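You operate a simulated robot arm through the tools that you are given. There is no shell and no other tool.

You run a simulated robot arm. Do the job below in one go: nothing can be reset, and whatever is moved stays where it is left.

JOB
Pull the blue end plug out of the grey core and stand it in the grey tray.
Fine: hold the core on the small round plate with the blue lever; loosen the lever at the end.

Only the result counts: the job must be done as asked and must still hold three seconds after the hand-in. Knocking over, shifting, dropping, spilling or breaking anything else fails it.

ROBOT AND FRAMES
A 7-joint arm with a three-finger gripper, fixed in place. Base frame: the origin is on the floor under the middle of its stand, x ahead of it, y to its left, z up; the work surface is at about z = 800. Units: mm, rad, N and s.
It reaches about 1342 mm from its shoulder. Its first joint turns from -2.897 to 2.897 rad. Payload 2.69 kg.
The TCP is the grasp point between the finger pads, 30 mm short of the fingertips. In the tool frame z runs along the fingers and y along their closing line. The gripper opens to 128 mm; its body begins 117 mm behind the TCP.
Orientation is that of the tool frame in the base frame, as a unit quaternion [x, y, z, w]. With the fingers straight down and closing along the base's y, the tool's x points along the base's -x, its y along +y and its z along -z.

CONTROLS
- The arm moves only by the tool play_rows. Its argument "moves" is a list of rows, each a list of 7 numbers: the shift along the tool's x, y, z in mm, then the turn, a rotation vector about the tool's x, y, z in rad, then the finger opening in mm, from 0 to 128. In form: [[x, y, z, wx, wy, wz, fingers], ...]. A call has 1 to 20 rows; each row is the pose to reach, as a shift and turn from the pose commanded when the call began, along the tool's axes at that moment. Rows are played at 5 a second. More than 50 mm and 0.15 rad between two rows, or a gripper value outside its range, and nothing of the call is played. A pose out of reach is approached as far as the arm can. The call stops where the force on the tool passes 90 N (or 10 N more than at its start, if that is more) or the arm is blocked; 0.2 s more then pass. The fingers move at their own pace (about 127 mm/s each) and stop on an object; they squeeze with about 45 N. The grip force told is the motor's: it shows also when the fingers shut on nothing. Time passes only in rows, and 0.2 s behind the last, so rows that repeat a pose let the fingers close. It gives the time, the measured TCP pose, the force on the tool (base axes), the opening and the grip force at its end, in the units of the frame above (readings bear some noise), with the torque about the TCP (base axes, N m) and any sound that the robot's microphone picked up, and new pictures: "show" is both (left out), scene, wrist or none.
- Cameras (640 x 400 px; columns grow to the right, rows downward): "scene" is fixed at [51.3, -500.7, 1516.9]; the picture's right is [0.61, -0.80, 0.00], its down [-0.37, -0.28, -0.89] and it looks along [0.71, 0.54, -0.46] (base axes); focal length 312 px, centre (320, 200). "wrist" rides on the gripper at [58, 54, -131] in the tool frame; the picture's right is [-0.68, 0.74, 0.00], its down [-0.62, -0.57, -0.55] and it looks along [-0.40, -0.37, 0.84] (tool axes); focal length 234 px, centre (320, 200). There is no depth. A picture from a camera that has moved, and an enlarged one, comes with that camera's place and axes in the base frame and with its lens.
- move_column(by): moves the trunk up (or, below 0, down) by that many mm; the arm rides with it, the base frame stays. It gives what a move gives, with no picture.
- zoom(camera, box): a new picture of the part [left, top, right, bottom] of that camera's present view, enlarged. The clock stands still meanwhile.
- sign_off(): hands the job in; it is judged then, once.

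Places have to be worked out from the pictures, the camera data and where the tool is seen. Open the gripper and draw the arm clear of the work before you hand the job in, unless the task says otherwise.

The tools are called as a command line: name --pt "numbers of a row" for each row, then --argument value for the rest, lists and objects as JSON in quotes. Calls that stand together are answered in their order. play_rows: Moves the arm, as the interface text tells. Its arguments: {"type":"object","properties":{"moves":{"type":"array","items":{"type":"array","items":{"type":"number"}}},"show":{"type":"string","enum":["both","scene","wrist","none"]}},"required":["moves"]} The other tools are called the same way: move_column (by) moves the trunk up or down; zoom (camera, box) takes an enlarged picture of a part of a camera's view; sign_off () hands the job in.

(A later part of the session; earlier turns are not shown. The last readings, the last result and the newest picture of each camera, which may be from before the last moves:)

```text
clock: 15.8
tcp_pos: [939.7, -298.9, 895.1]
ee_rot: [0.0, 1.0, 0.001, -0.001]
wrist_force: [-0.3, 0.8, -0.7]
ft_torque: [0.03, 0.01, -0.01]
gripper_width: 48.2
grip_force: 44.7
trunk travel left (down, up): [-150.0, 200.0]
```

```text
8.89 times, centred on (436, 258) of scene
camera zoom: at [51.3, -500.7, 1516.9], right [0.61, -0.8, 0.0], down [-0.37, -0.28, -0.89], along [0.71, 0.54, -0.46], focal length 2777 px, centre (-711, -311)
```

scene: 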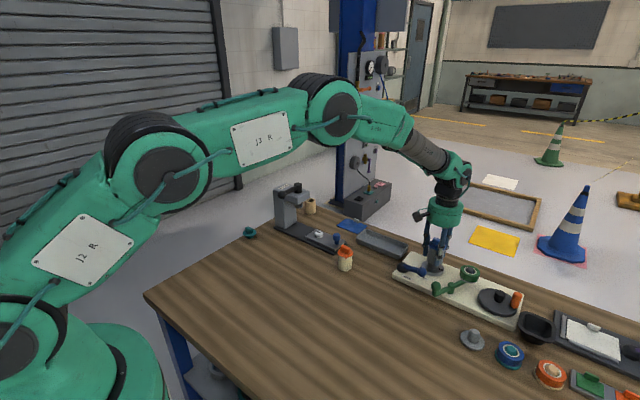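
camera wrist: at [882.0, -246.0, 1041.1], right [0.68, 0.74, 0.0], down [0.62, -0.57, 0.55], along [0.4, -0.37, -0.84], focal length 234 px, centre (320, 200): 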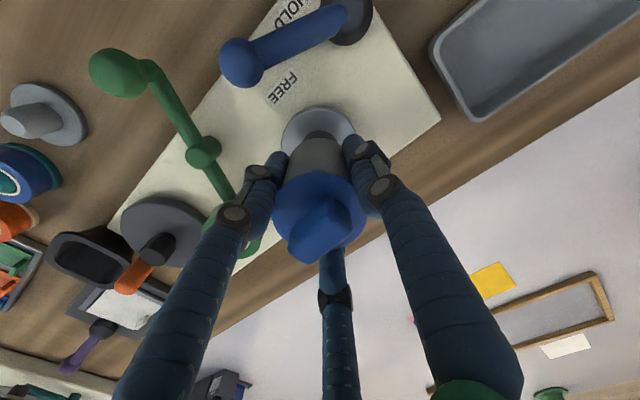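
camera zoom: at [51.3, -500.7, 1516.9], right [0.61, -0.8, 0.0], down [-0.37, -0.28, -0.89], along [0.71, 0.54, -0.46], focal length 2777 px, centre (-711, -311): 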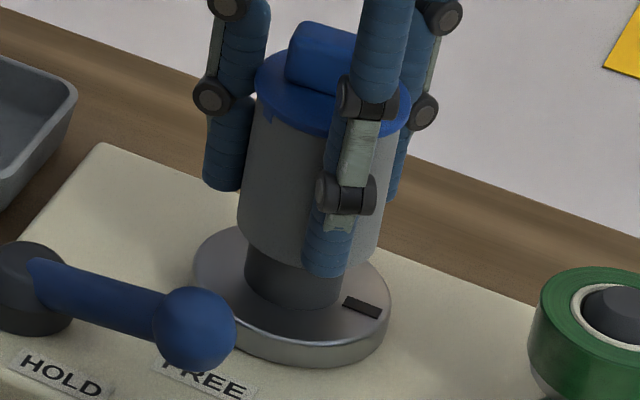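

The bore has passed the spigot's top with no contact force. Continuing down toward the plate.

play_rows --pt "0 0 5 0 0 0 30" --pt "0 0 10 0 0 0 30" --pt "0 0 15 0 0 0 30" --pt "0 0 20 0 0 0 30" --pt "0 0 20 0 0 0 30" --show "scene"

zoom --camera "scene" --box '[416, 235, 456, 280]'

```text
clock: 17.0
tcp_pos: [940.2, -299.9, 878.6]
ee_rot: [-0.001, 1.0, -0.001, 0.0]
wrist_force: [-0.1, 0.1, -0.3]
ft_torque: [0.0, 0.01, -0.03]
gripper_width: 48.2
grip_force: 44.6
trunk travel left (down, up): [-150.0, 200.0]
```

scene: 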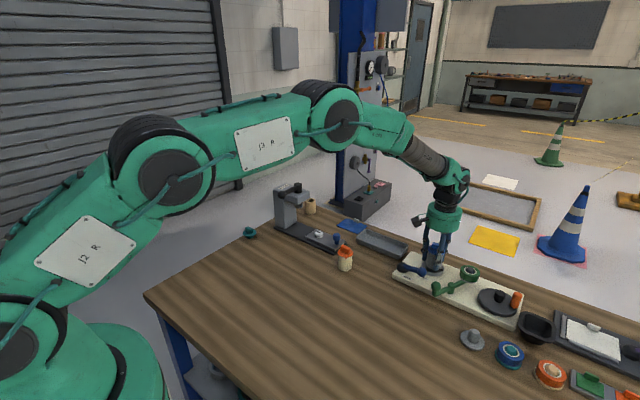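

```text
8.89 times, centred on (436, 258) of scene
camera zoom: at [51.3, -500.7, 1516.9], right [0.61, -0.8, 0.0], down [-0.37, -0.28, -0.89], along [0.71, 0.54, -0.46], focal length 2777 px, centre (-711, -311)
```

zoom: 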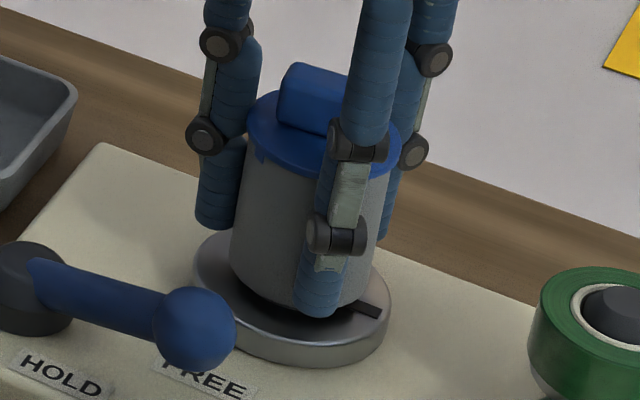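

Still no force, with the core's bottom about 8 mm above the plate. I'll go down in small steps until it touches.

play_rows --pt "0 0 2 0 0 0 30" --pt "0 0 4 0 0 0 30" --pt "0 0 6 0 0 0 30" --pt "0 0 6 0 0 0 30" --show "scene"

zoom --camera "scene" --box '[416, 235, 456, 280]'

```text
clock: 18.0
tcp_pos: [940.7, -299.5, 872.2]
ee_rot: [0.0, 1.0, -0.001, 0.001]
wrist_force: [-1.7, 0.9, 8.6]
ft_torque: [0.24, 0.1, -0.03]
gripper_width: 48.2
grip_force: 45.1
trunk travel left (down, up): [-150.0, 200.0]
```

scene: 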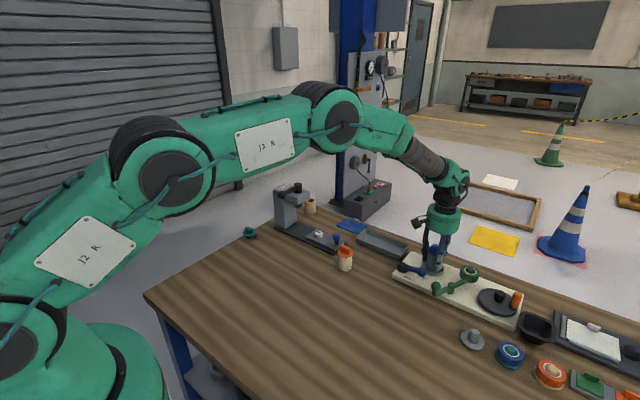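

```text
8.89 times, centred on (436, 258) of scene
camera zoom: at [51.3, -500.7, 1516.9], right [0.61, -0.8, 0.0], down [-0.37, -0.28, -0.89], along [0.71, 0.54, -0.46], focal length 2777 px, centre (-711, -311)
```

zoom: 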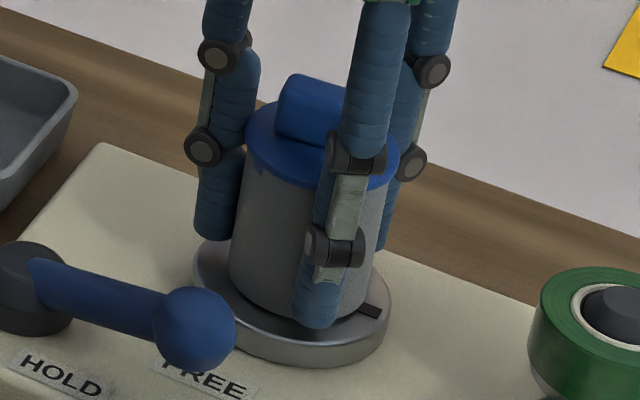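

There's about 9 N of upward contact. I'll zoom in to see whether the core is flush on the plate.

zoom --camera "scene" --box '[432, 258, 464, 280]'

zoom --camera "wrist" --box '[260, 90, 380, 180]'

```text
16.00 times, centred on (448, 269) of scene
camera zoom: at [51.3, -500.7, 1516.9], right [0.61, -0.8, 0.0], down [-0.37, -0.28, -0.89], along [0.71, 0.54, -0.46], focal length 4999 px, centre (-1728, -904)
```

zoom: 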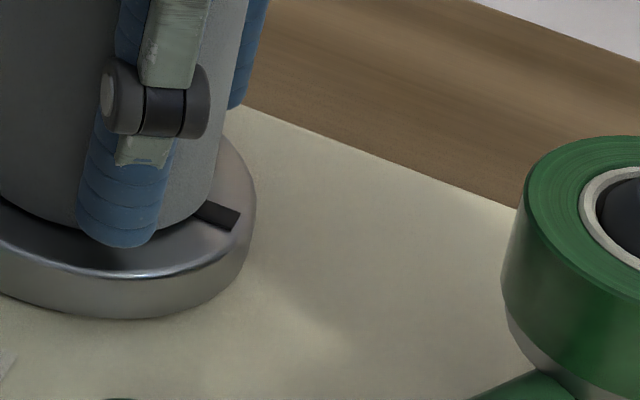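

```text
4.44 times, centred on (320, 135) of wrist
camera zoom: at [882.0, -246.1, 1002.9], right [0.68, 0.74, 0.0], down [0.61, -0.57, 0.55], along [0.41, -0.37, -0.84], focal length 1041 px, centre (320, 489)
```

zoom: 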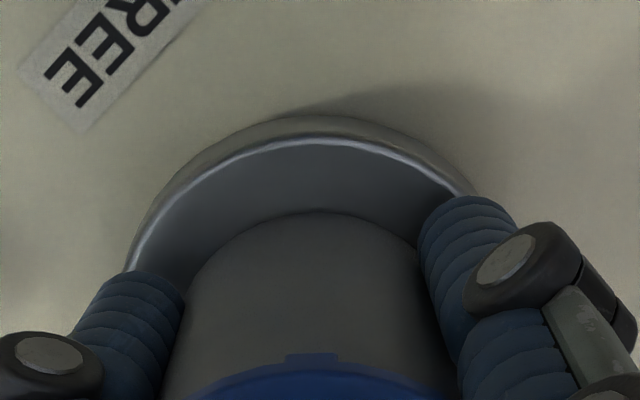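

It looks flush. I'll press a touch further to confirm a hard stop.

play_rows --pt "0 0 1 0 0 0 30" --pt "0 0 2 0 0 0 30" --pt "0 0 2 0 0 0 30" --show "none"

```text
clock: 18.8
tcp_pos: [939.9, -301.2, 872.2]
ee_rot: [0.0, 1.0, -0.001, 0.002]
wrist_force: [-0.4, -2.4, 22.4]
ft_torque: [0.39, 0.23, 0.01]
gripper_width: 48.3
grip_force: 44.9
trunk travel left (down, up): [-150.0, 200.0]
```

It's a hard stop: force rose to 22 N with no further travel, so the core is seated. I'll ease off, open the fingers a little and look.

play_rows --pt "0 0 -1.5 0 0 0 30" --pt "0 0 -3 0 0 0 30" --pt "0 0 -3 0 0 0 52" --pt "0 0 -3 0 0 0 60" --pt "0 0 -3 0 0 0 70" --pt "0 0 -3 0 0 0 78" --pt "0 0 -3 0 0 0 78" --show "scene"

zoom --camera "scene" --box '[416, 235, 456, 280]'

```text
clock: 20.4
tcp_pos: [938.5, -299.7, 872.0]
ee_rot: [-0.001, 1.0, 0.0, 0.0]
wrist_force: [0.5, -0.3, -0.2]
ft_torque: [0.03, 0.04, 0.02]
gripper_width: 77.9
grip_force: 0.1
trunk travel left (down, up): [-150.0, 200.0]
```

scene: 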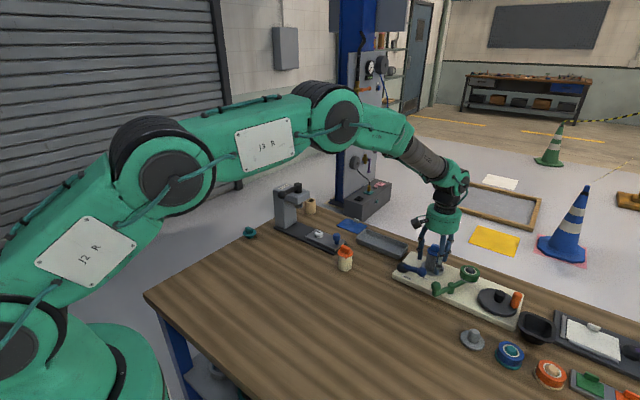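

```text
8.89 times, centred on (436, 258) of scene
camera zoom: at [51.3, -500.7, 1516.9], right [0.61, -0.8, 0.0], down [-0.37, -0.28, -0.89], along [0.71, 0.54, -0.46], focal length 2777 px, centre (-711, -311)
```

zoom: 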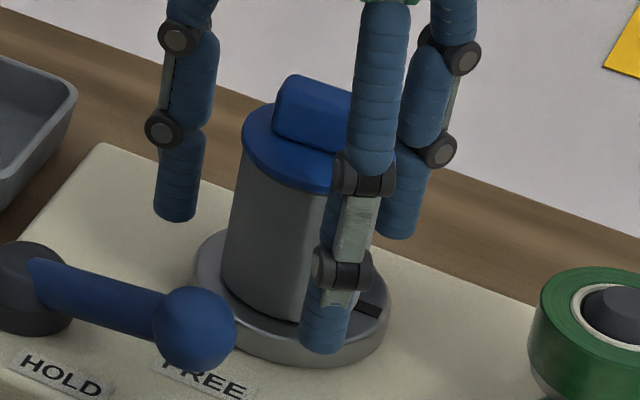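

The core now stands free on the plate. I'll rise straight up clear of it.

play_rows --pt "0 0 -15 0 0 0 78" --pt "0 0 -35 0 0 0 78" --pt "0 0 -65 0 0 0 78" --pt "0 0 -100 0 0 0 78" --pt "0 0 -130 0 0 0 78" --pt "0 0 -130 0 0 0 78" --show "both"

zoom --camera "scene" --box '[396, 235, 476, 290]'

zoom --camera "wrist" --box '[220, 40, 420, 200]'

```text
clock: 21.8
tcp_pos: [940.6, -299.9, 1002.4]
ee_rot: [0.0, 1.0, 0.001, 0.0]
wrist_force: [0.4, 0.1, -0.2]
ft_torque: [0.0, -0.04, -0.04]
gripper_width: 77.7
grip_force: 0.1
trunk travel left (down, up): [-150.0, 200.0]
camera wrist: at [881.5, -245.5, 1132.8], right [0.68, 0.74, 0.0], down [0.62, -0.57, 0.55], along [0.4, -0.37, -0.84], focal length 234 px, centre (320, 200)
```

scene: 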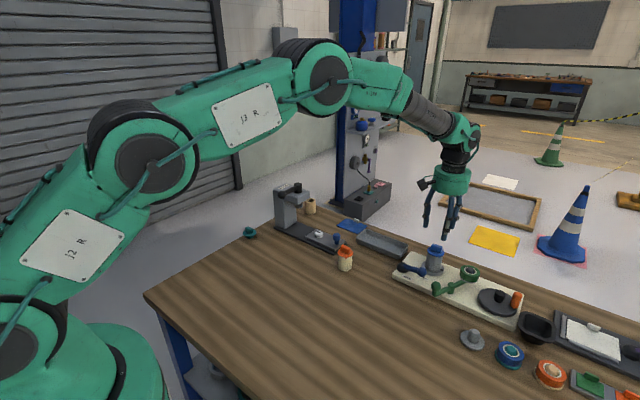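
wrist: 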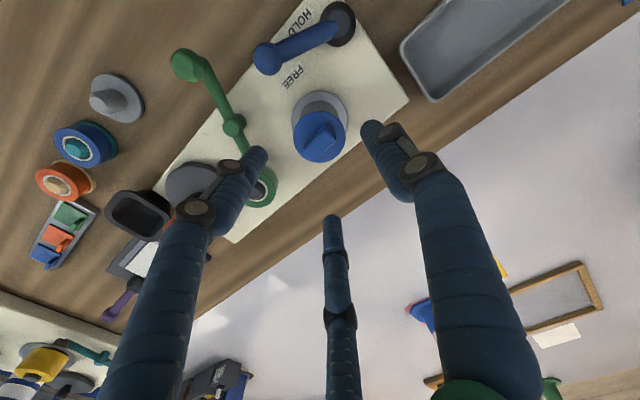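

```text
7.27 times, centred on (436, 262) of scene
camera zoom: at [51.3, -500.7, 1516.9], right [0.61, -0.8, 0.0], down [-0.37, -0.28, -0.89], along [0.71, 0.54, -0.46], focal length 2272 px, centre (-524, -254)
```

zoom: 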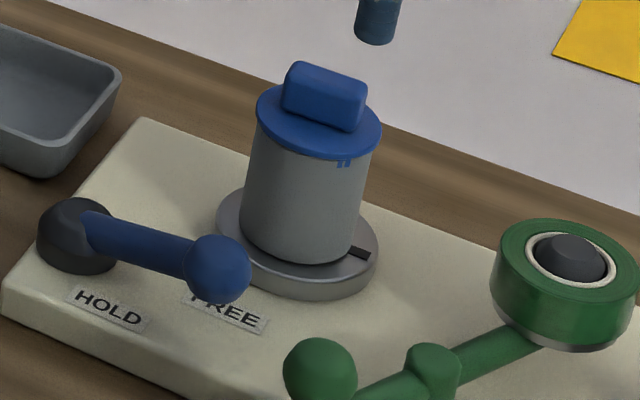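

```text
2.50 times, centred on (320, 120) of wrist
camera zoom: at [881.5, -245.5, 1132.8], right [0.68, 0.74, 0.0], down [0.62, -0.57, 0.55], along [0.4, -0.37, -0.84], focal length 585 px, centre (320, 400)
```

zoom: 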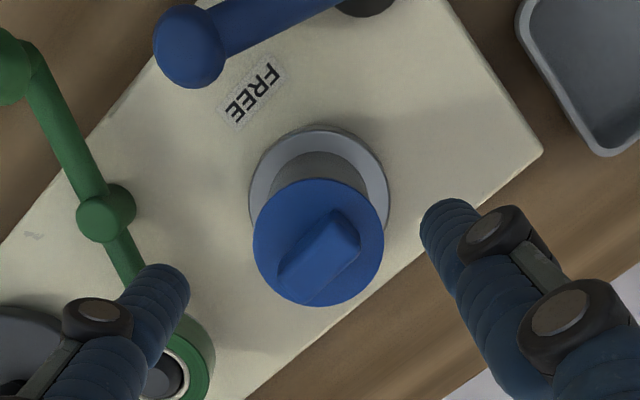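

The core sits square on the plate. Next is the lever. I'll close the fingers, go to the gap between lever arm and core, and check the clearance before going down. I plan to push the arm gently toward the HOLD side.

play_rows --pt "15 9 0 0 0 0 50" --pt "33 19 0 0 0 0 20" --pt "50.5 29.5 0 0 0 0 0" --pt "50.5 29.5 30 0 0 0 0" --pt "50.5 29.5 60 0 0 0 0" --pt "50.5 29.5 60 0 0 0 0" --show "both"

zoom --camera "scene" --box '[386, 215, 476, 285]'

zoom --camera "wrist" --box '[220, 60, 420, 240]'

```text
clock: 23.2
tcp_pos: [891.4, -269.8, 942.3]
ee_rot: [0.0, 1.0, 0.0, 0.0]
wrist_force: [-0.6, -1.2, -0.2]
ft_torque: [0.02, 0.03, 0.04]
gripper_width: 2.3
grip_force: 31.7
trunk travel left (down, up): [-150.0, 200.0]
camera wrist: at [832.8, -216.0, 1071.8], right [0.68, 0.74, 0.0], down [0.62, -0.57, 0.55], along [0.4, -0.37, -0.84], focal length 234 px, centre (320, 200)
```

scene: 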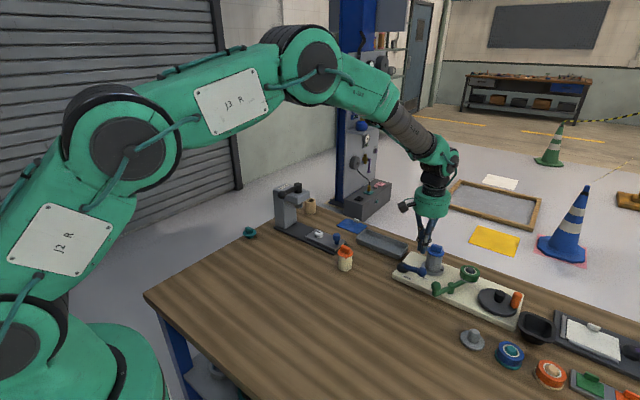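
wrist: 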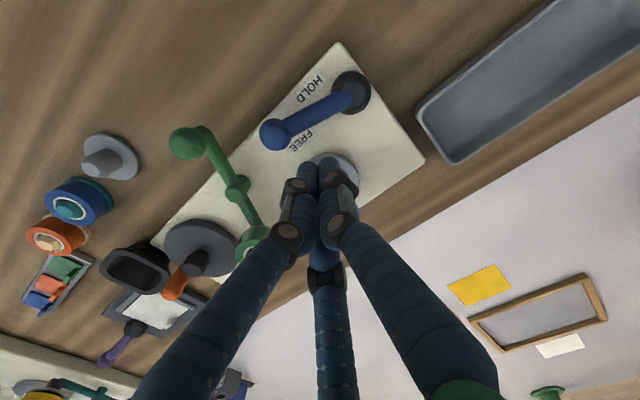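

```text
5.71 times, centred on (431, 250) of scene
camera zoom: at [51.3, -500.7, 1516.9], right [0.61, -0.8, 0.0], down [-0.37, -0.28, -0.89], along [0.71, 0.54, -0.46], focal length 1786 px, centre (-314, -86)
```

zoom: 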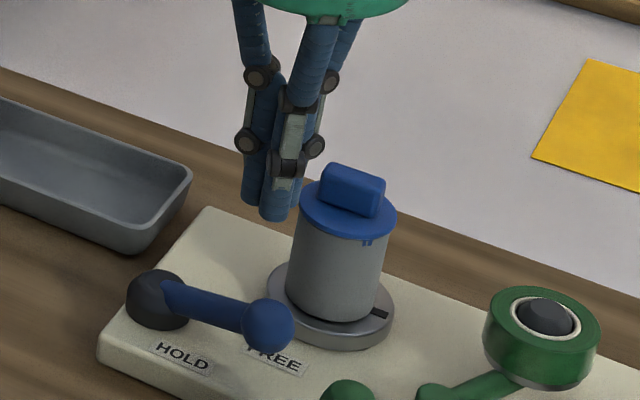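

```text
2.22 times, centred on (320, 150) of wrist
camera zoom: at [832.8, -216.0, 1071.8], right [0.68, 0.74, 0.0], down [0.62, -0.57, 0.55], along [0.4, -0.37, -0.84], focal length 520 px, centre (320, 311)
```

zoom: 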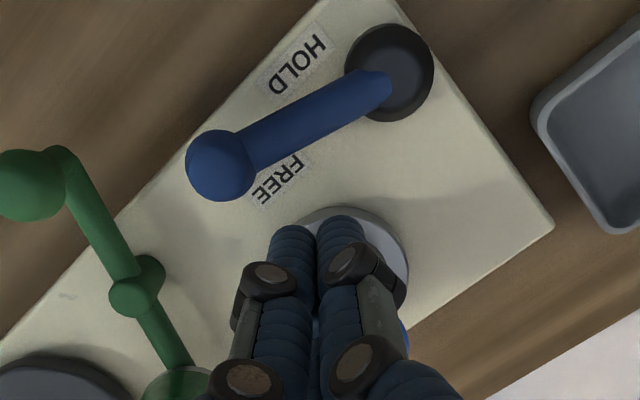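

The labels sit on either side of the arm: HOLD toward the robot, FREE toward the core. The gap between arm and core clears the closed fingertips, so I'll go down into it.

play_rows --pt "0 0 20 0 0 0 0" --pt "0 0 40 0 0 0 0" --pt "0 0 55 0 0 0 0" --pt "0 0 68 0 0 0 0" --pt "0 0 68 0 0 0 0" --show "both"

zoom --camera "scene" --box '[386, 225, 466, 285]'

zoom --camera "wrist" --box '[220, 60, 420, 240]'

```text
clock: 24.4
tcp_pos: [890.8, -268.7, 874.3]
ee_rot: [0.0, 1.0, 0.0, 0.001]
wrist_force: [0.3, -0.1, 0.4]
ft_torque: [0.0, 0.0, 0.04]
gripper_width: 2.2
grip_force: 31.6
trunk travel left (down, up): [-150.0, 200.0]
camera wrist: at [832.5, -215.8, 1004.4], right [0.68, 0.74, 0.0], down [0.62, -0.57, 0.55], along [0.4, -0.37, -0.84], focal length 234 px, centre (320, 200)
```

scene: 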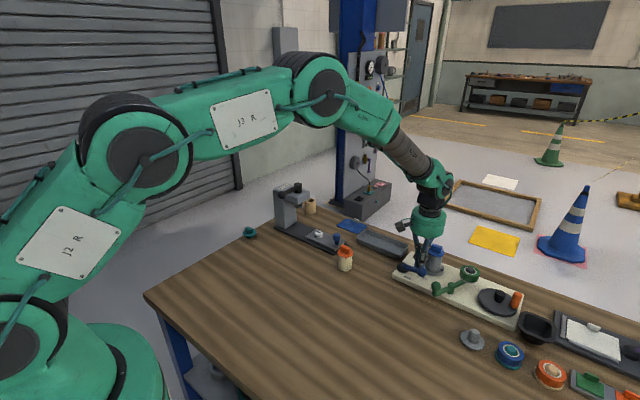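
wrist: 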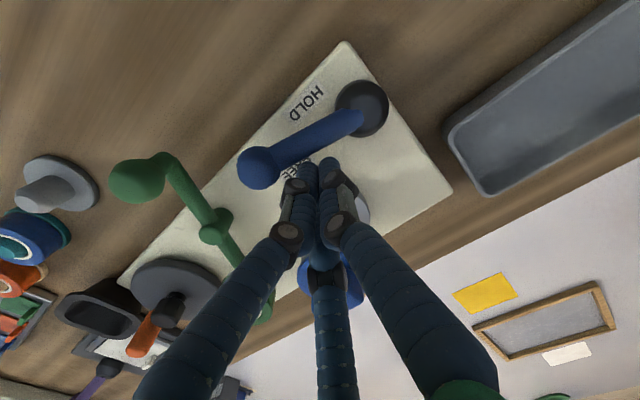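

```text
6.67 times, centred on (426, 255) of scene
camera zoom: at [51.3, -500.7, 1516.9], right [0.61, -0.8, 0.0], down [-0.37, -0.28, -0.89], along [0.71, 0.54, -0.46], focal length 2083 px, centre (-387, -167)
```

zoom: 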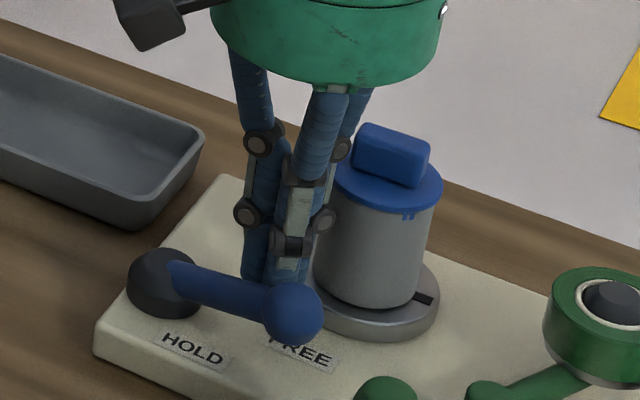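

```text
2.22 times, centred on (320, 150) of wrist
camera zoom: at [832.5, -215.8, 1004.4], right [0.68, 0.74, 0.0], down [0.62, -0.57, 0.55], along [0.4, -0.37, -0.84], focal length 520 px, centre (320, 311)
```

zoom: 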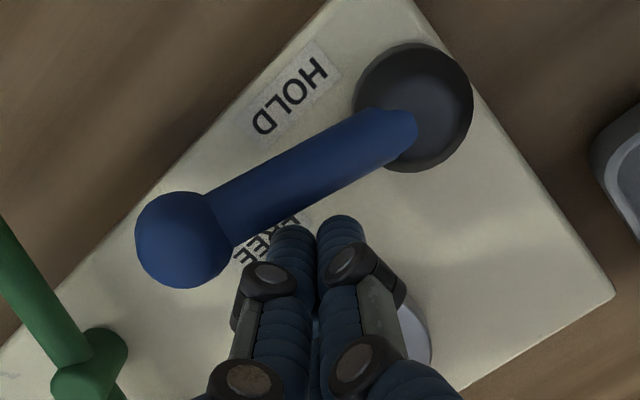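

I'm in the gap with no contact. Now I'll push slowly toward the HOLD side, perpendicular to the arm, watching force.

play_rows --pt "2.9 0.9 0 0 0 0 0" --pt "5.8 1.7 0 0 0 0 0" --pt "8.6 2.6 0 0 0 0 0" --pt "11.5 3.4 0 0 0 0 0" --pt "14.4 4.3 0 0 0 0 0" --show "scene"

zoom --camera "scene" --box '[386, 225, 466, 285]'

zoom --camera "wrist" --box '[220, 60, 420, 240]'

```text
clock: 25.6
tcp_pos: [875.2, -265.7, 873.1]
ee_rot: [0.0, 1.0, 0.0, 0.0]
wrist_force: [0.9, -0.5, 0.0]
ft_torque: [0.03, 0.08, 0.01]
gripper_width: 2.1
grip_force: 31.5
trunk travel left (down, up): [-150.0, 200.0]
```

scene: 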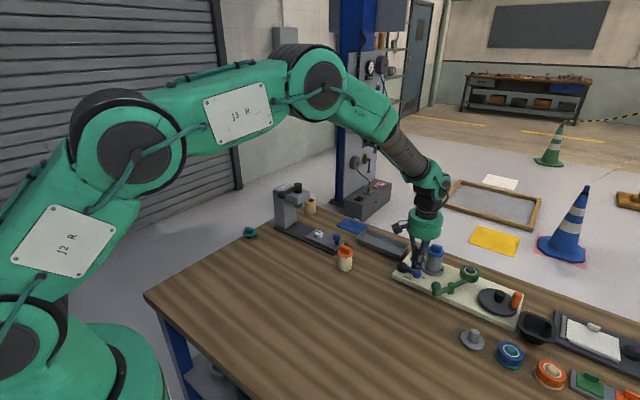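

```text
6.67 times, centred on (426, 255) of scene
camera zoom: at [51.3, -500.7, 1516.9], right [0.61, -0.8, 0.0], down [-0.37, -0.28, -0.89], along [0.71, 0.54, -0.46], focal length 2083 px, centre (-387, -167)
```

zoom: 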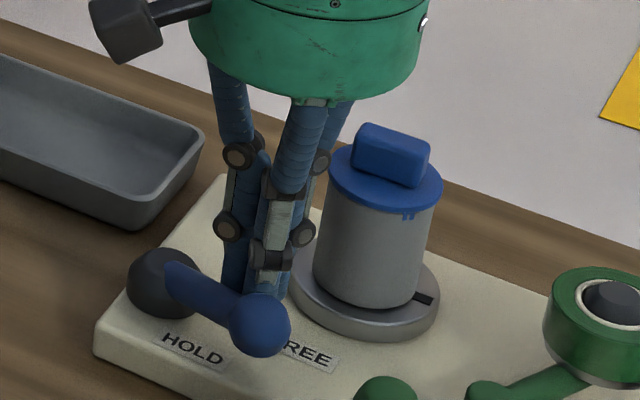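

```text
2.22 times, centred on (320, 150) of wrist
camera zoom: at [816.9, -212.0, 1004.4], right [0.68, 0.74, 0.0], down [0.62, -0.57, 0.55], along [0.4, -0.37, -0.84], focal length 520 px, centre (320, 311)
```

zoom: 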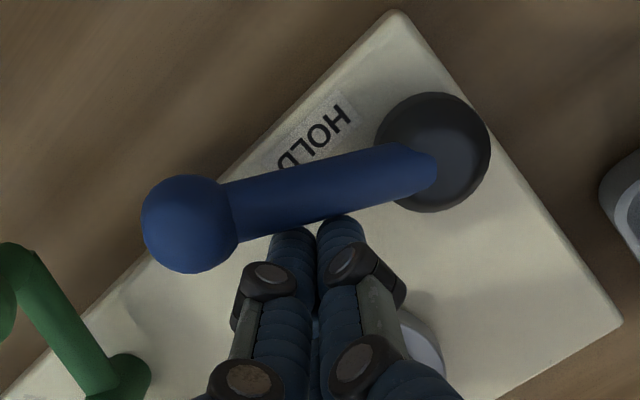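

The lever turns easily about a vertical axis toward HOLD, with about 1 N. I'll keep pushing it along the arc.

play_rows --pt "3 0.3 0 0 0 0 0" --pt "6 0.6 0 0 0 0 0" --pt "9 1.0 0 0 0 0 0" --pt "12 1.7 0 0 0 0 0" --pt "15 2.5 0 0 0 0 0" --pt "17.5 3.4 0 0 0 0 0" --show "scene"

zoom --camera "scene" --box '[386, 225, 466, 285]'

zoom --camera "wrist" --box '[220, 60, 420, 240]'

```text
clock: 27.0
tcp_pos: [857.3, -262.9, 875.4]
ee_rot: [0.0, 1.0, 0.0, 0.0]
wrist_force: [0.3, -1.3, 0.2]
ft_torque: [0.0, 0.02, 0.01]
gripper_width: 1.8
grip_force: 31.9
trunk travel left (down, up): [-150.0, 200.0]
```

scene: 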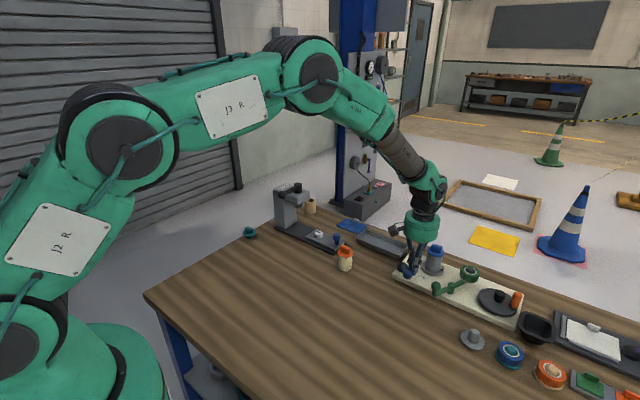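

```text
6.67 times, centred on (426, 255) of scene
camera zoom: at [51.3, -500.7, 1516.9], right [0.61, -0.8, 0.0], down [-0.37, -0.28, -0.89], along [0.71, 0.54, -0.46], focal length 2083 px, centre (-387, -167)
```

zoom: 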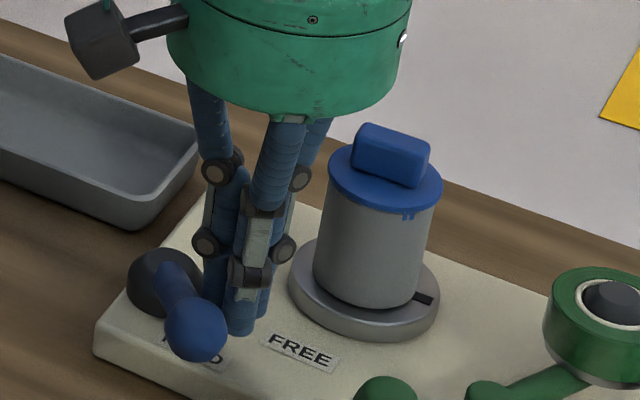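

```text
2.22 times, centred on (320, 150) of wrist
camera zoom: at [799.3, -209.0, 1004.1], right [0.68, 0.74, 0.0], down [0.62, -0.57, 0.55], along [0.4, -0.37, -0.84], focal length 520 px, centre (320, 311)
```

zoom: 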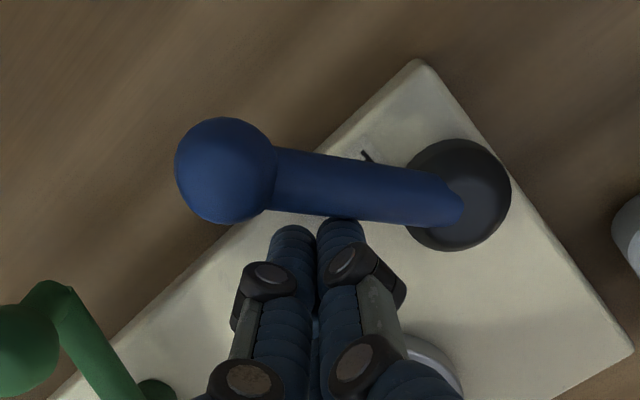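

It's still turning freely, with no stop or click yet. I'll keep pushing along the arc.

play_rows --pt "2.5 1.1 0 0 0 0 0" --pt "5 2.2 0 0 0 0 0" --pt "7.4 3.5 0 0 0 0 0" --pt "9.8 5.1 0 0 0 0 0" --pt "12 6.8 0 0 0 0 0" --pt "14 8.5 0 0 0 0 0" --show "scene"

zoom --camera "scene" --box '[386, 225, 466, 285]'

zoom --camera "wrist" --box '[220, 60, 420, 240]'

```text
clock: 28.4
tcp_pos: [844.3, -252.9, 874.9]
ee_rot: [0.0, 1.0, 0.0, 0.001]
wrist_force: [4.1, -5.9, 1.7]
ft_torque: [-0.13, -0.02, -0.01]
gripper_width: 2.1
grip_force: 31.1
trunk travel left (down, up): [-150.0, 200.0]
```

scene: 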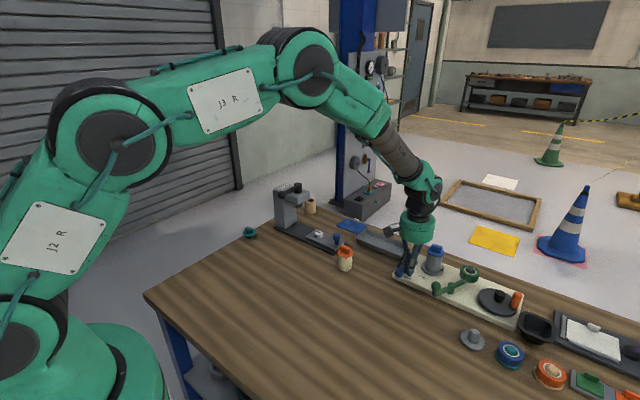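

```text
6.67 times, centred on (426, 255) of scene
camera zoom: at [51.3, -500.7, 1516.9], right [0.61, -0.8, 0.0], down [-0.37, -0.28, -0.89], along [0.71, 0.54, -0.46], focal length 2083 px, centre (-387, -167)
```

zoom: 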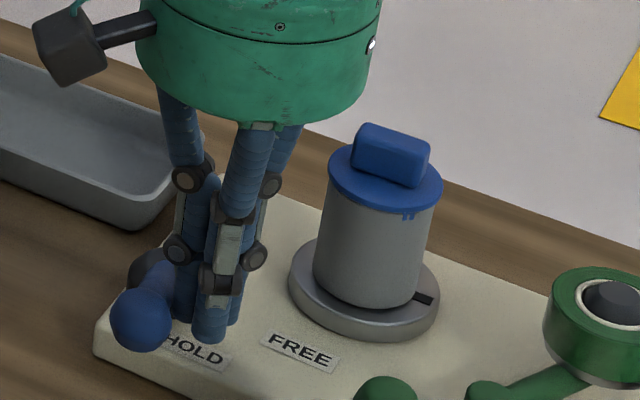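

```text
2.22 times, centred on (320, 150) of wrist
camera zoom: at [785.4, -200.3, 1004.3], right [0.68, 0.74, 0.0], down [0.62, -0.57, 0.55], along [0.4, -0.37, -0.84], focal length 520 px, centre (320, 311)
```

zoom: 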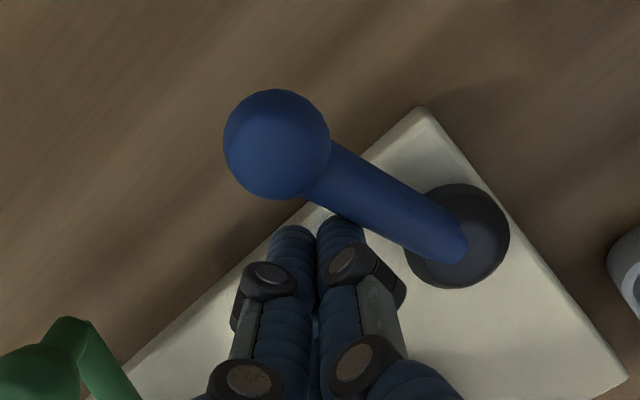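

Resistance starts now, about 7 N, with the lever at about -167°. I'll press slightly more, square to the arm, to tell whether this is the HOLD stop.

play_rows --pt "0.4 1 0 0 0 0 0" --pt "0.7 2 0 0 0 0 0" --pt "1 3 0 0 0 0 0" --pt "1 3 0 0 0 0 0" --show "wrist"

zoom --camera "wrist" --box '[220, 60, 420, 240]'

```text
clock: 29.4
tcp_pos: [844.4, -249.0, 873.6]
ee_rot: [0.0, 1.0, 0.0, 0.0]
wrist_force: [-0.9, -7.5, 1.5]
ft_torque: [-0.15, 0.09, 0.02]
gripper_width: 2.2
grip_force: 31.4
trunk travel left (down, up): [-150.0, 200.0]
camera wrist: at [784.3, -197.0, 1004.3], right [0.68, 0.74, 0.0], down [0.62, -0.57, 0.55], along [0.4, -0.37, -0.84], focal length 234 px, centre (320, 200)
```

wrist: 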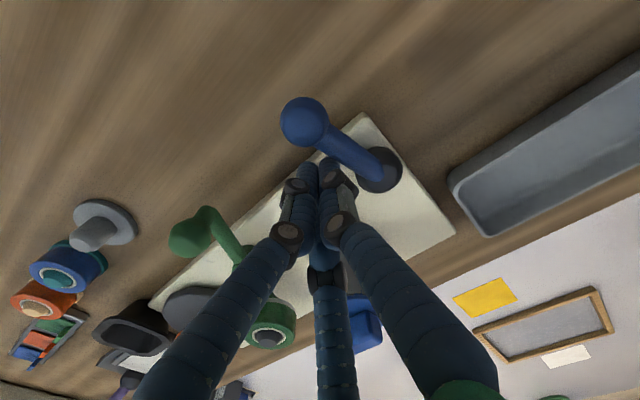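

```text
2.22 times, centred on (320, 150) of wrist
camera zoom: at [784.3, -197.0, 1004.3], right [0.68, 0.74, 0.0], down [0.62, -0.57, 0.55], along [0.4, -0.37, -0.84], focal length 520 px, centre (320, 311)
```

zoom: 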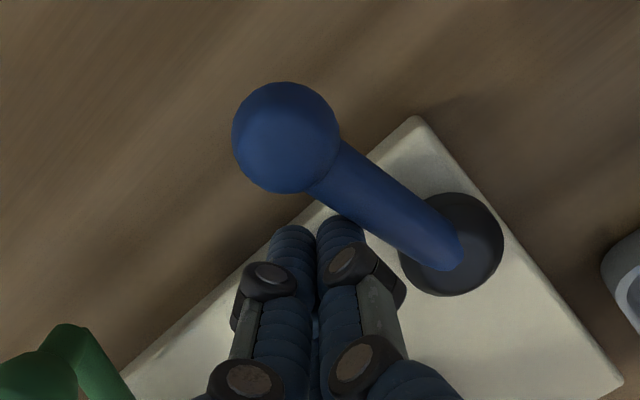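

The lever still gives under about 7.5 N and is now near -172°, so it isn't at the stop. I'll push on in small steps until it's firm or clicks.

play_rows --pt "0.3 1.2 0 0 0 0 0" --pt "0.5 2.5 0 0 0 0 0" --pt "0.7 3.7 0 0 0 0 0" --pt "0.8 5 0 0 0 0 0" --pt "0.8 5 0 0 0 0 0" --show "wrist"

zoom --camera "wrist" --box '[220, 60, 420, 240]'

```text
clock: 30.6
tcp_pos: [842.5, -245.6, 873.8]
ee_rot: [0.0, 1.0, -0.001, 0.0]
wrist_force: [-2.1, -8.5, -1.0]
ft_torque: [-0.16, 0.09, 0.02]
gripper_width: 2.0
grip_force: 31.5
trunk travel left (down, up): [-150.0, 200.0]
camera wrist: at [783.9, -192.3, 1004.5], right [0.68, 0.74, 0.0], down [0.62, -0.57, 0.55], along [0.4, -0.37, -0.84], focal length 234 px, centre (320, 200)
```

wrist: 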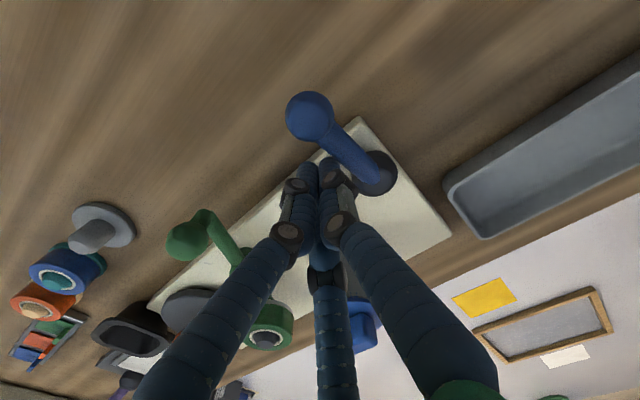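

```text
2.22 times, centred on (320, 150) of wrist
camera zoom: at [783.9, -192.3, 1004.5], right [0.68, 0.74, 0.0], down [0.62, -0.57, 0.55], along [0.4, -0.37, -0.84], focal length 520 px, centre (320, 311)
```

zoom: 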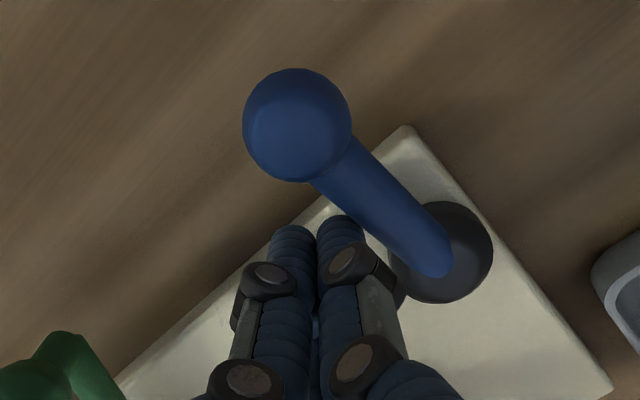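

The lever now points straight at -x (-180°) with steady resistance of about 8 N. I'll keep going in small steps.

play_rows --pt "0 1.5 0 0 0 0 0" --pt "0 3 0 0 0 0 0" --pt "-0.3 4.5 0 0 0 0 0" --pt "-0.6 6 0 0 0 0 0" --pt "-0.6 6 0 0 0 0 0" --show "both"

zoom --camera "wrist" --box '[220, 60, 420, 240]'

zoom --camera "scene" --box '[376, 225, 466, 285]'

```text
clock: 31.8
tcp_pos: [841.2, -245.2, 874.2]
ee_rot: [0.001, 1.0, 0.0, 0.001]
wrist_force: [-6.7, -66.3, -1.0]
ft_torque: [-1.59, 0.12, 0.15]
gripper_width: 2.0
grip_force: 31.8
trunk travel left (down, up): [-150.0, 200.0]
camera wrist: at [783.7, -191.2, 1004.4], right [0.68, 0.74, 0.0], down [0.61, -0.57, 0.55], along [0.4, -0.37, -0.84], focal length 234 px, centre (320, 200)
```

scene: 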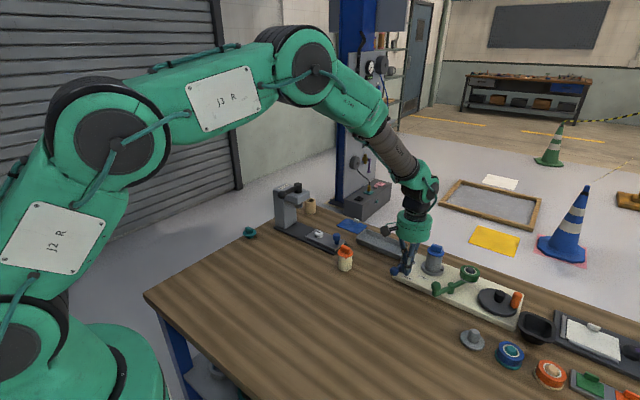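
wrist: 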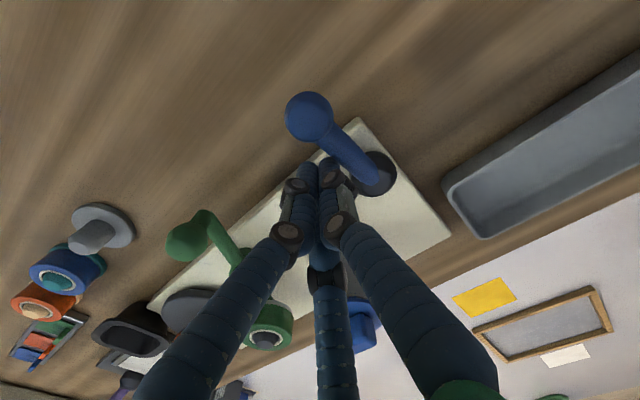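

```text
2.22 times, centred on (320, 150) of wrist
camera zoom: at [783.7, -191.2, 1004.4], right [0.68, 0.74, 0.0], down [0.61, -0.57, 0.55], along [0.4, -0.37, -0.84], focal length 520 px, centre (320, 311)
```

zoom: 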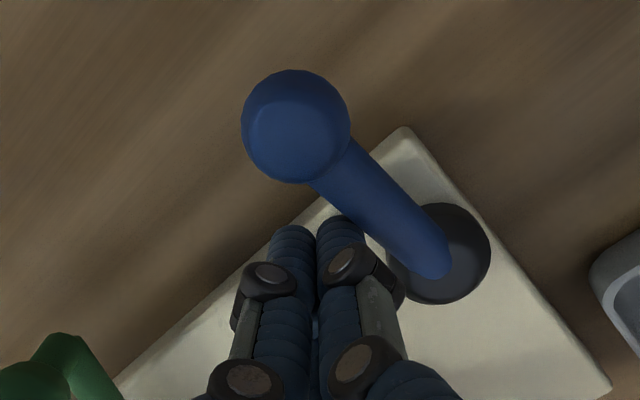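

```text
6.67 times, centred on (421, 255) of scene
camera zoom: at [51.3, -500.7, 1516.9], right [0.61, -0.8, 0.0], down [-0.37, -0.28, -0.89], along [0.71, 0.54, -0.46], focal length 2083 px, centre (-353, -167)
```

zoom: 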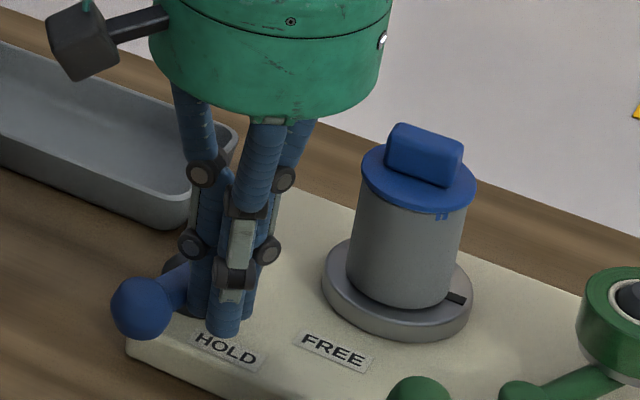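

Force jumped to 66 N without motion, so this is the hard stop at HOLD. I'll back off the lever and rise.

play_rows --pt "0 -5 0 0 0 0 0" --pt "0 -10 0 0 0 0 0" --pt "0 -16 0 0 0 0 0" --pt "0 -16 -30 0 0 0 0" --pt "0 -16 -70 0 0 0 0" --pt "0 -16 -110 0 0 0 0" --pt "0 -16 -110 0 0 0 0" --show "both"

zoom --camera "scene" --box '[376, 225, 466, 285]'

zoom --camera "wrist" --box '[220, 60, 420, 200]'

```text
clock: 33.4
tcp_pos: [843.7, -254.0, 985.3]
ee_rot: [0.0, 1.0, 0.0, 0.0]
wrist_force: [-0.3, -0.2, 0.5]
ft_torque: [-0.02, -0.02, -0.02]
gripper_width: 2.3
grip_force: 31.6
trunk travel left (down, up): [-150.0, 200.0]
camera wrist: at [784.7, -200.0, 1116.2], right [0.68, 0.74, 0.0], down [0.62, -0.57, 0.55], along [0.4, -0.37, -0.84], focal length 234 px, centre (320, 200)
```

scene: 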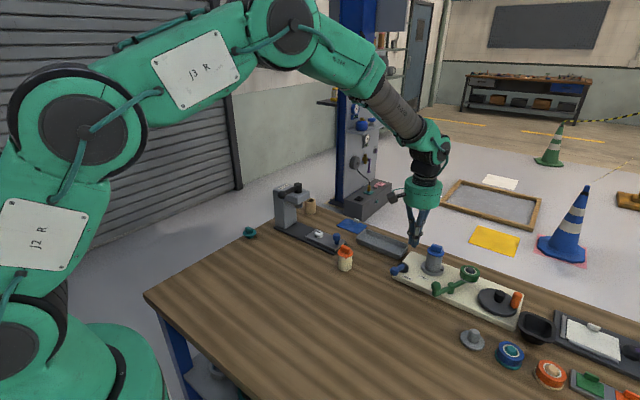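
wrist: 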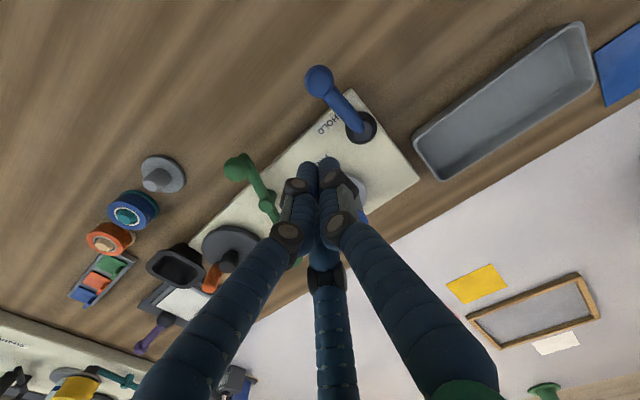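

```text
6.67 times, centred on (421, 255) of scene
camera zoom: at [51.3, -500.7, 1516.9], right [0.61, -0.8, 0.0], down [-0.37, -0.28, -0.89], along [0.71, 0.54, -0.46], focal length 2083 px, centre (-353, -167)
```

zoom: 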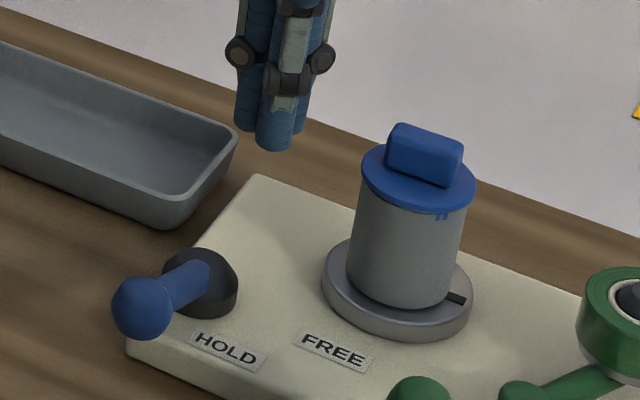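

```text
2.86 times, centred on (320, 130) of wrist
camera zoom: at [784.7, -200.0, 1116.2], right [0.68, 0.74, 0.0], down [0.62, -0.57, 0.55], along [0.4, -0.37, -0.84], focal length 669 px, centre (320, 400)
```

zoom: 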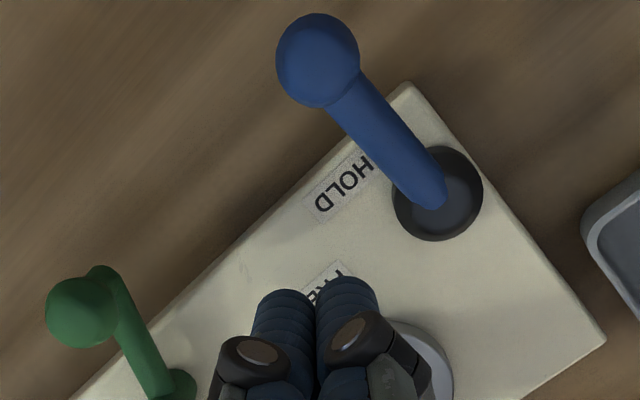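

The lever stays at HOLD. Now I'll move over the plug with the fingers opened to 60 and view the bar closely.

play_rows --pt "-31 -14 0 0 0 0 30" --pt "-62 -29 0 0 0 0 60" --pt "-93.3 -43 0 0 0 0 60" --pt "-93.3 -43 10 0 0 0 60" --pt "-93.3 -43 10 0 0 0 60" --show "both"

zoom --camera "wrist" --box '[260, 110, 380, 200]'

zoom --camera "scene" --box '[415, 225, 463, 265]'

```text
clock: 34.6
tcp_pos: [935.9, -299.0, 975.2]
ee_rot: [0.0, 1.0, 0.0, 0.0]
wrist_force: [-0.2, 0.4, 0.5]
ft_torque: [0.0, 0.02, 0.02]
gripper_width: 60.3
grip_force: 0.1
trunk travel left (down, up): [-150.0, 200.0]
camera wrist: at [877.8, -245.4, 1105.8], right [0.68, 0.74, 0.0], down [0.62, -0.57, 0.55], along [0.4, -0.37, -0.84], focal length 234 px, centre (320, 200)
```

scene: 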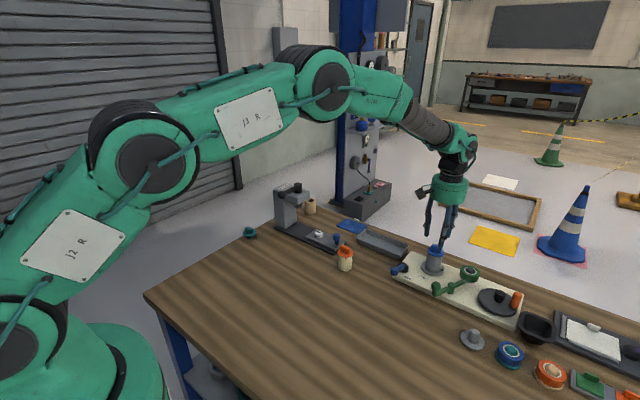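
wrist: 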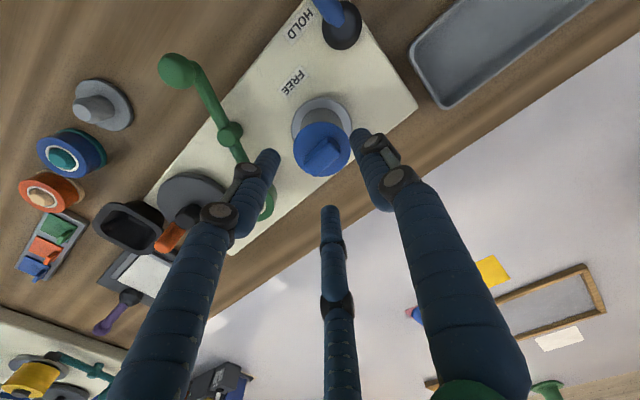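

```text
4.44 times, centred on (320, 155) of wrist
camera zoom: at [877.8, -245.4, 1105.8], right [0.68, 0.74, 0.0], down [0.62, -0.57, 0.55], along [0.4, -0.37, -0.84], focal length 1041 px, centre (320, 400)
```

zoom: 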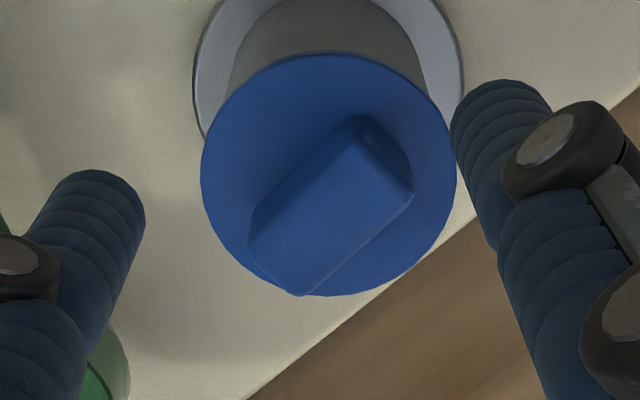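

```text
10.00 times, centred on (439, 245) of scene
camera zoom: at [51.3, -500.7, 1516.9], right [0.61, -0.8, 0.0], down [-0.37, -0.28, -0.89], along [0.71, 0.54, -0.46], focal length 3125 px, centre (-870, -250)
```

zoom: 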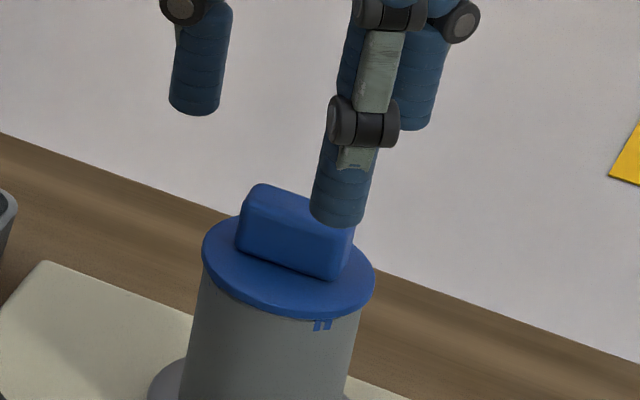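

The bar is still along y, with its centre about (+2, +0.6) mm from the tool axis. I'll offset about 4 mm toward +y so the three fingers meet the bar together. Then I'll go down with the tips about 2 mm above the flange.

play_rows --pt "-2 4.4 0 0 0 0 56" --pt "-2 4.4 15 0 0 0 56" --pt "-2 4.4 30 0 0 0 56" --pt "-2 4.4 40 0 0 0 56" --pt "-2 4.4 46.5 0 0 0 56" --pt "-2 4.4 46.5 0 0 0 56" --show "both"

zoom --camera "wrist" --box '[250, 130, 390, 235]'

zoom --camera "scene" --box '[415, 225, 463, 265]'

```text
clock: 36.0
tcp_pos: [936.8, -295.3, 928.5]
ee_rot: [0.0, 1.0, 0.0, 0.0]
wrist_force: [0.6, -0.7, 4.4]
ft_torque: [-0.04, -0.14, -0.04]
gripper_width: 57.5
grip_force: 0.8
trunk travel left (down, up): [-150.0, 200.0]
camera wrist: at [879.3, -241.4, 1058.9], right [0.68, 0.74, 0.0], down [0.62, -0.57, 0.55], along [0.4, -0.37, -0.84], focal length 234 px, centre (320, 200)
```

scene: 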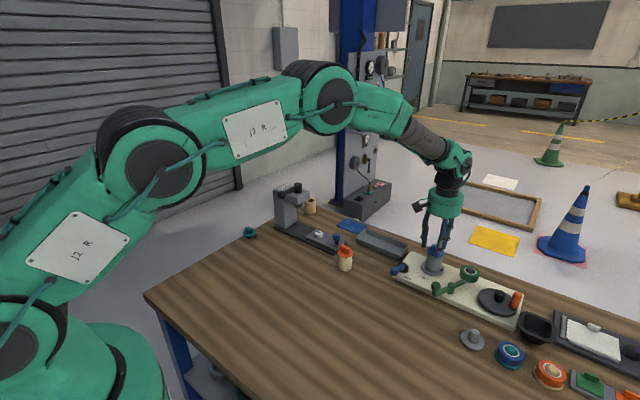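
wrist: 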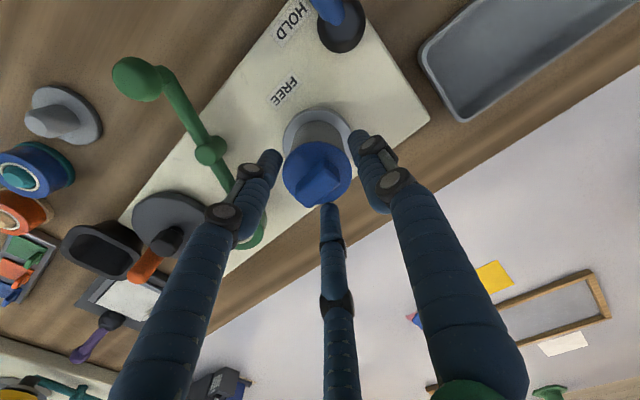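

```text
3.81 times, centred on (320, 182) of wrist
camera zoom: at [879.3, -241.4, 1058.9], right [0.68, 0.74, 0.0], down [0.62, -0.57, 0.55], along [0.4, -0.37, -0.84], focal length 892 px, centre (320, 267)
```

zoom: 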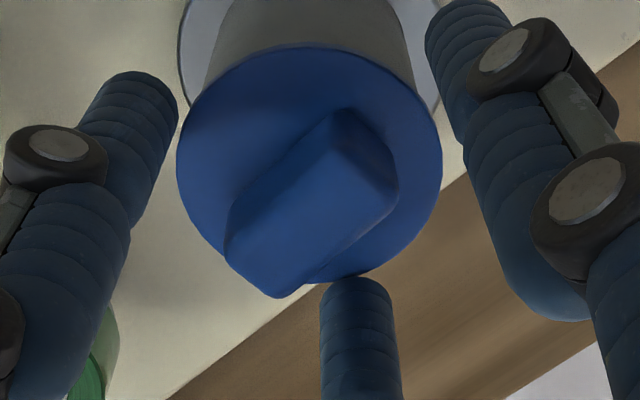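

```text
10.00 times, centred on (439, 245) of scene
camera zoom: at [51.3, -500.7, 1516.9], right [0.61, -0.8, 0.0], down [-0.37, -0.28, -0.89], along [0.71, 0.54, -0.46], focal length 3125 px, centre (-870, -250)
```

zoom: 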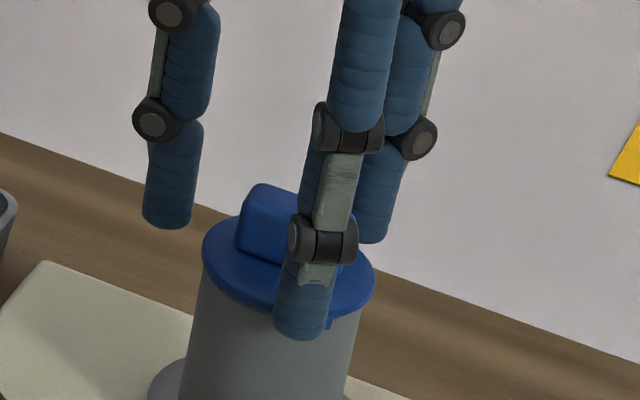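

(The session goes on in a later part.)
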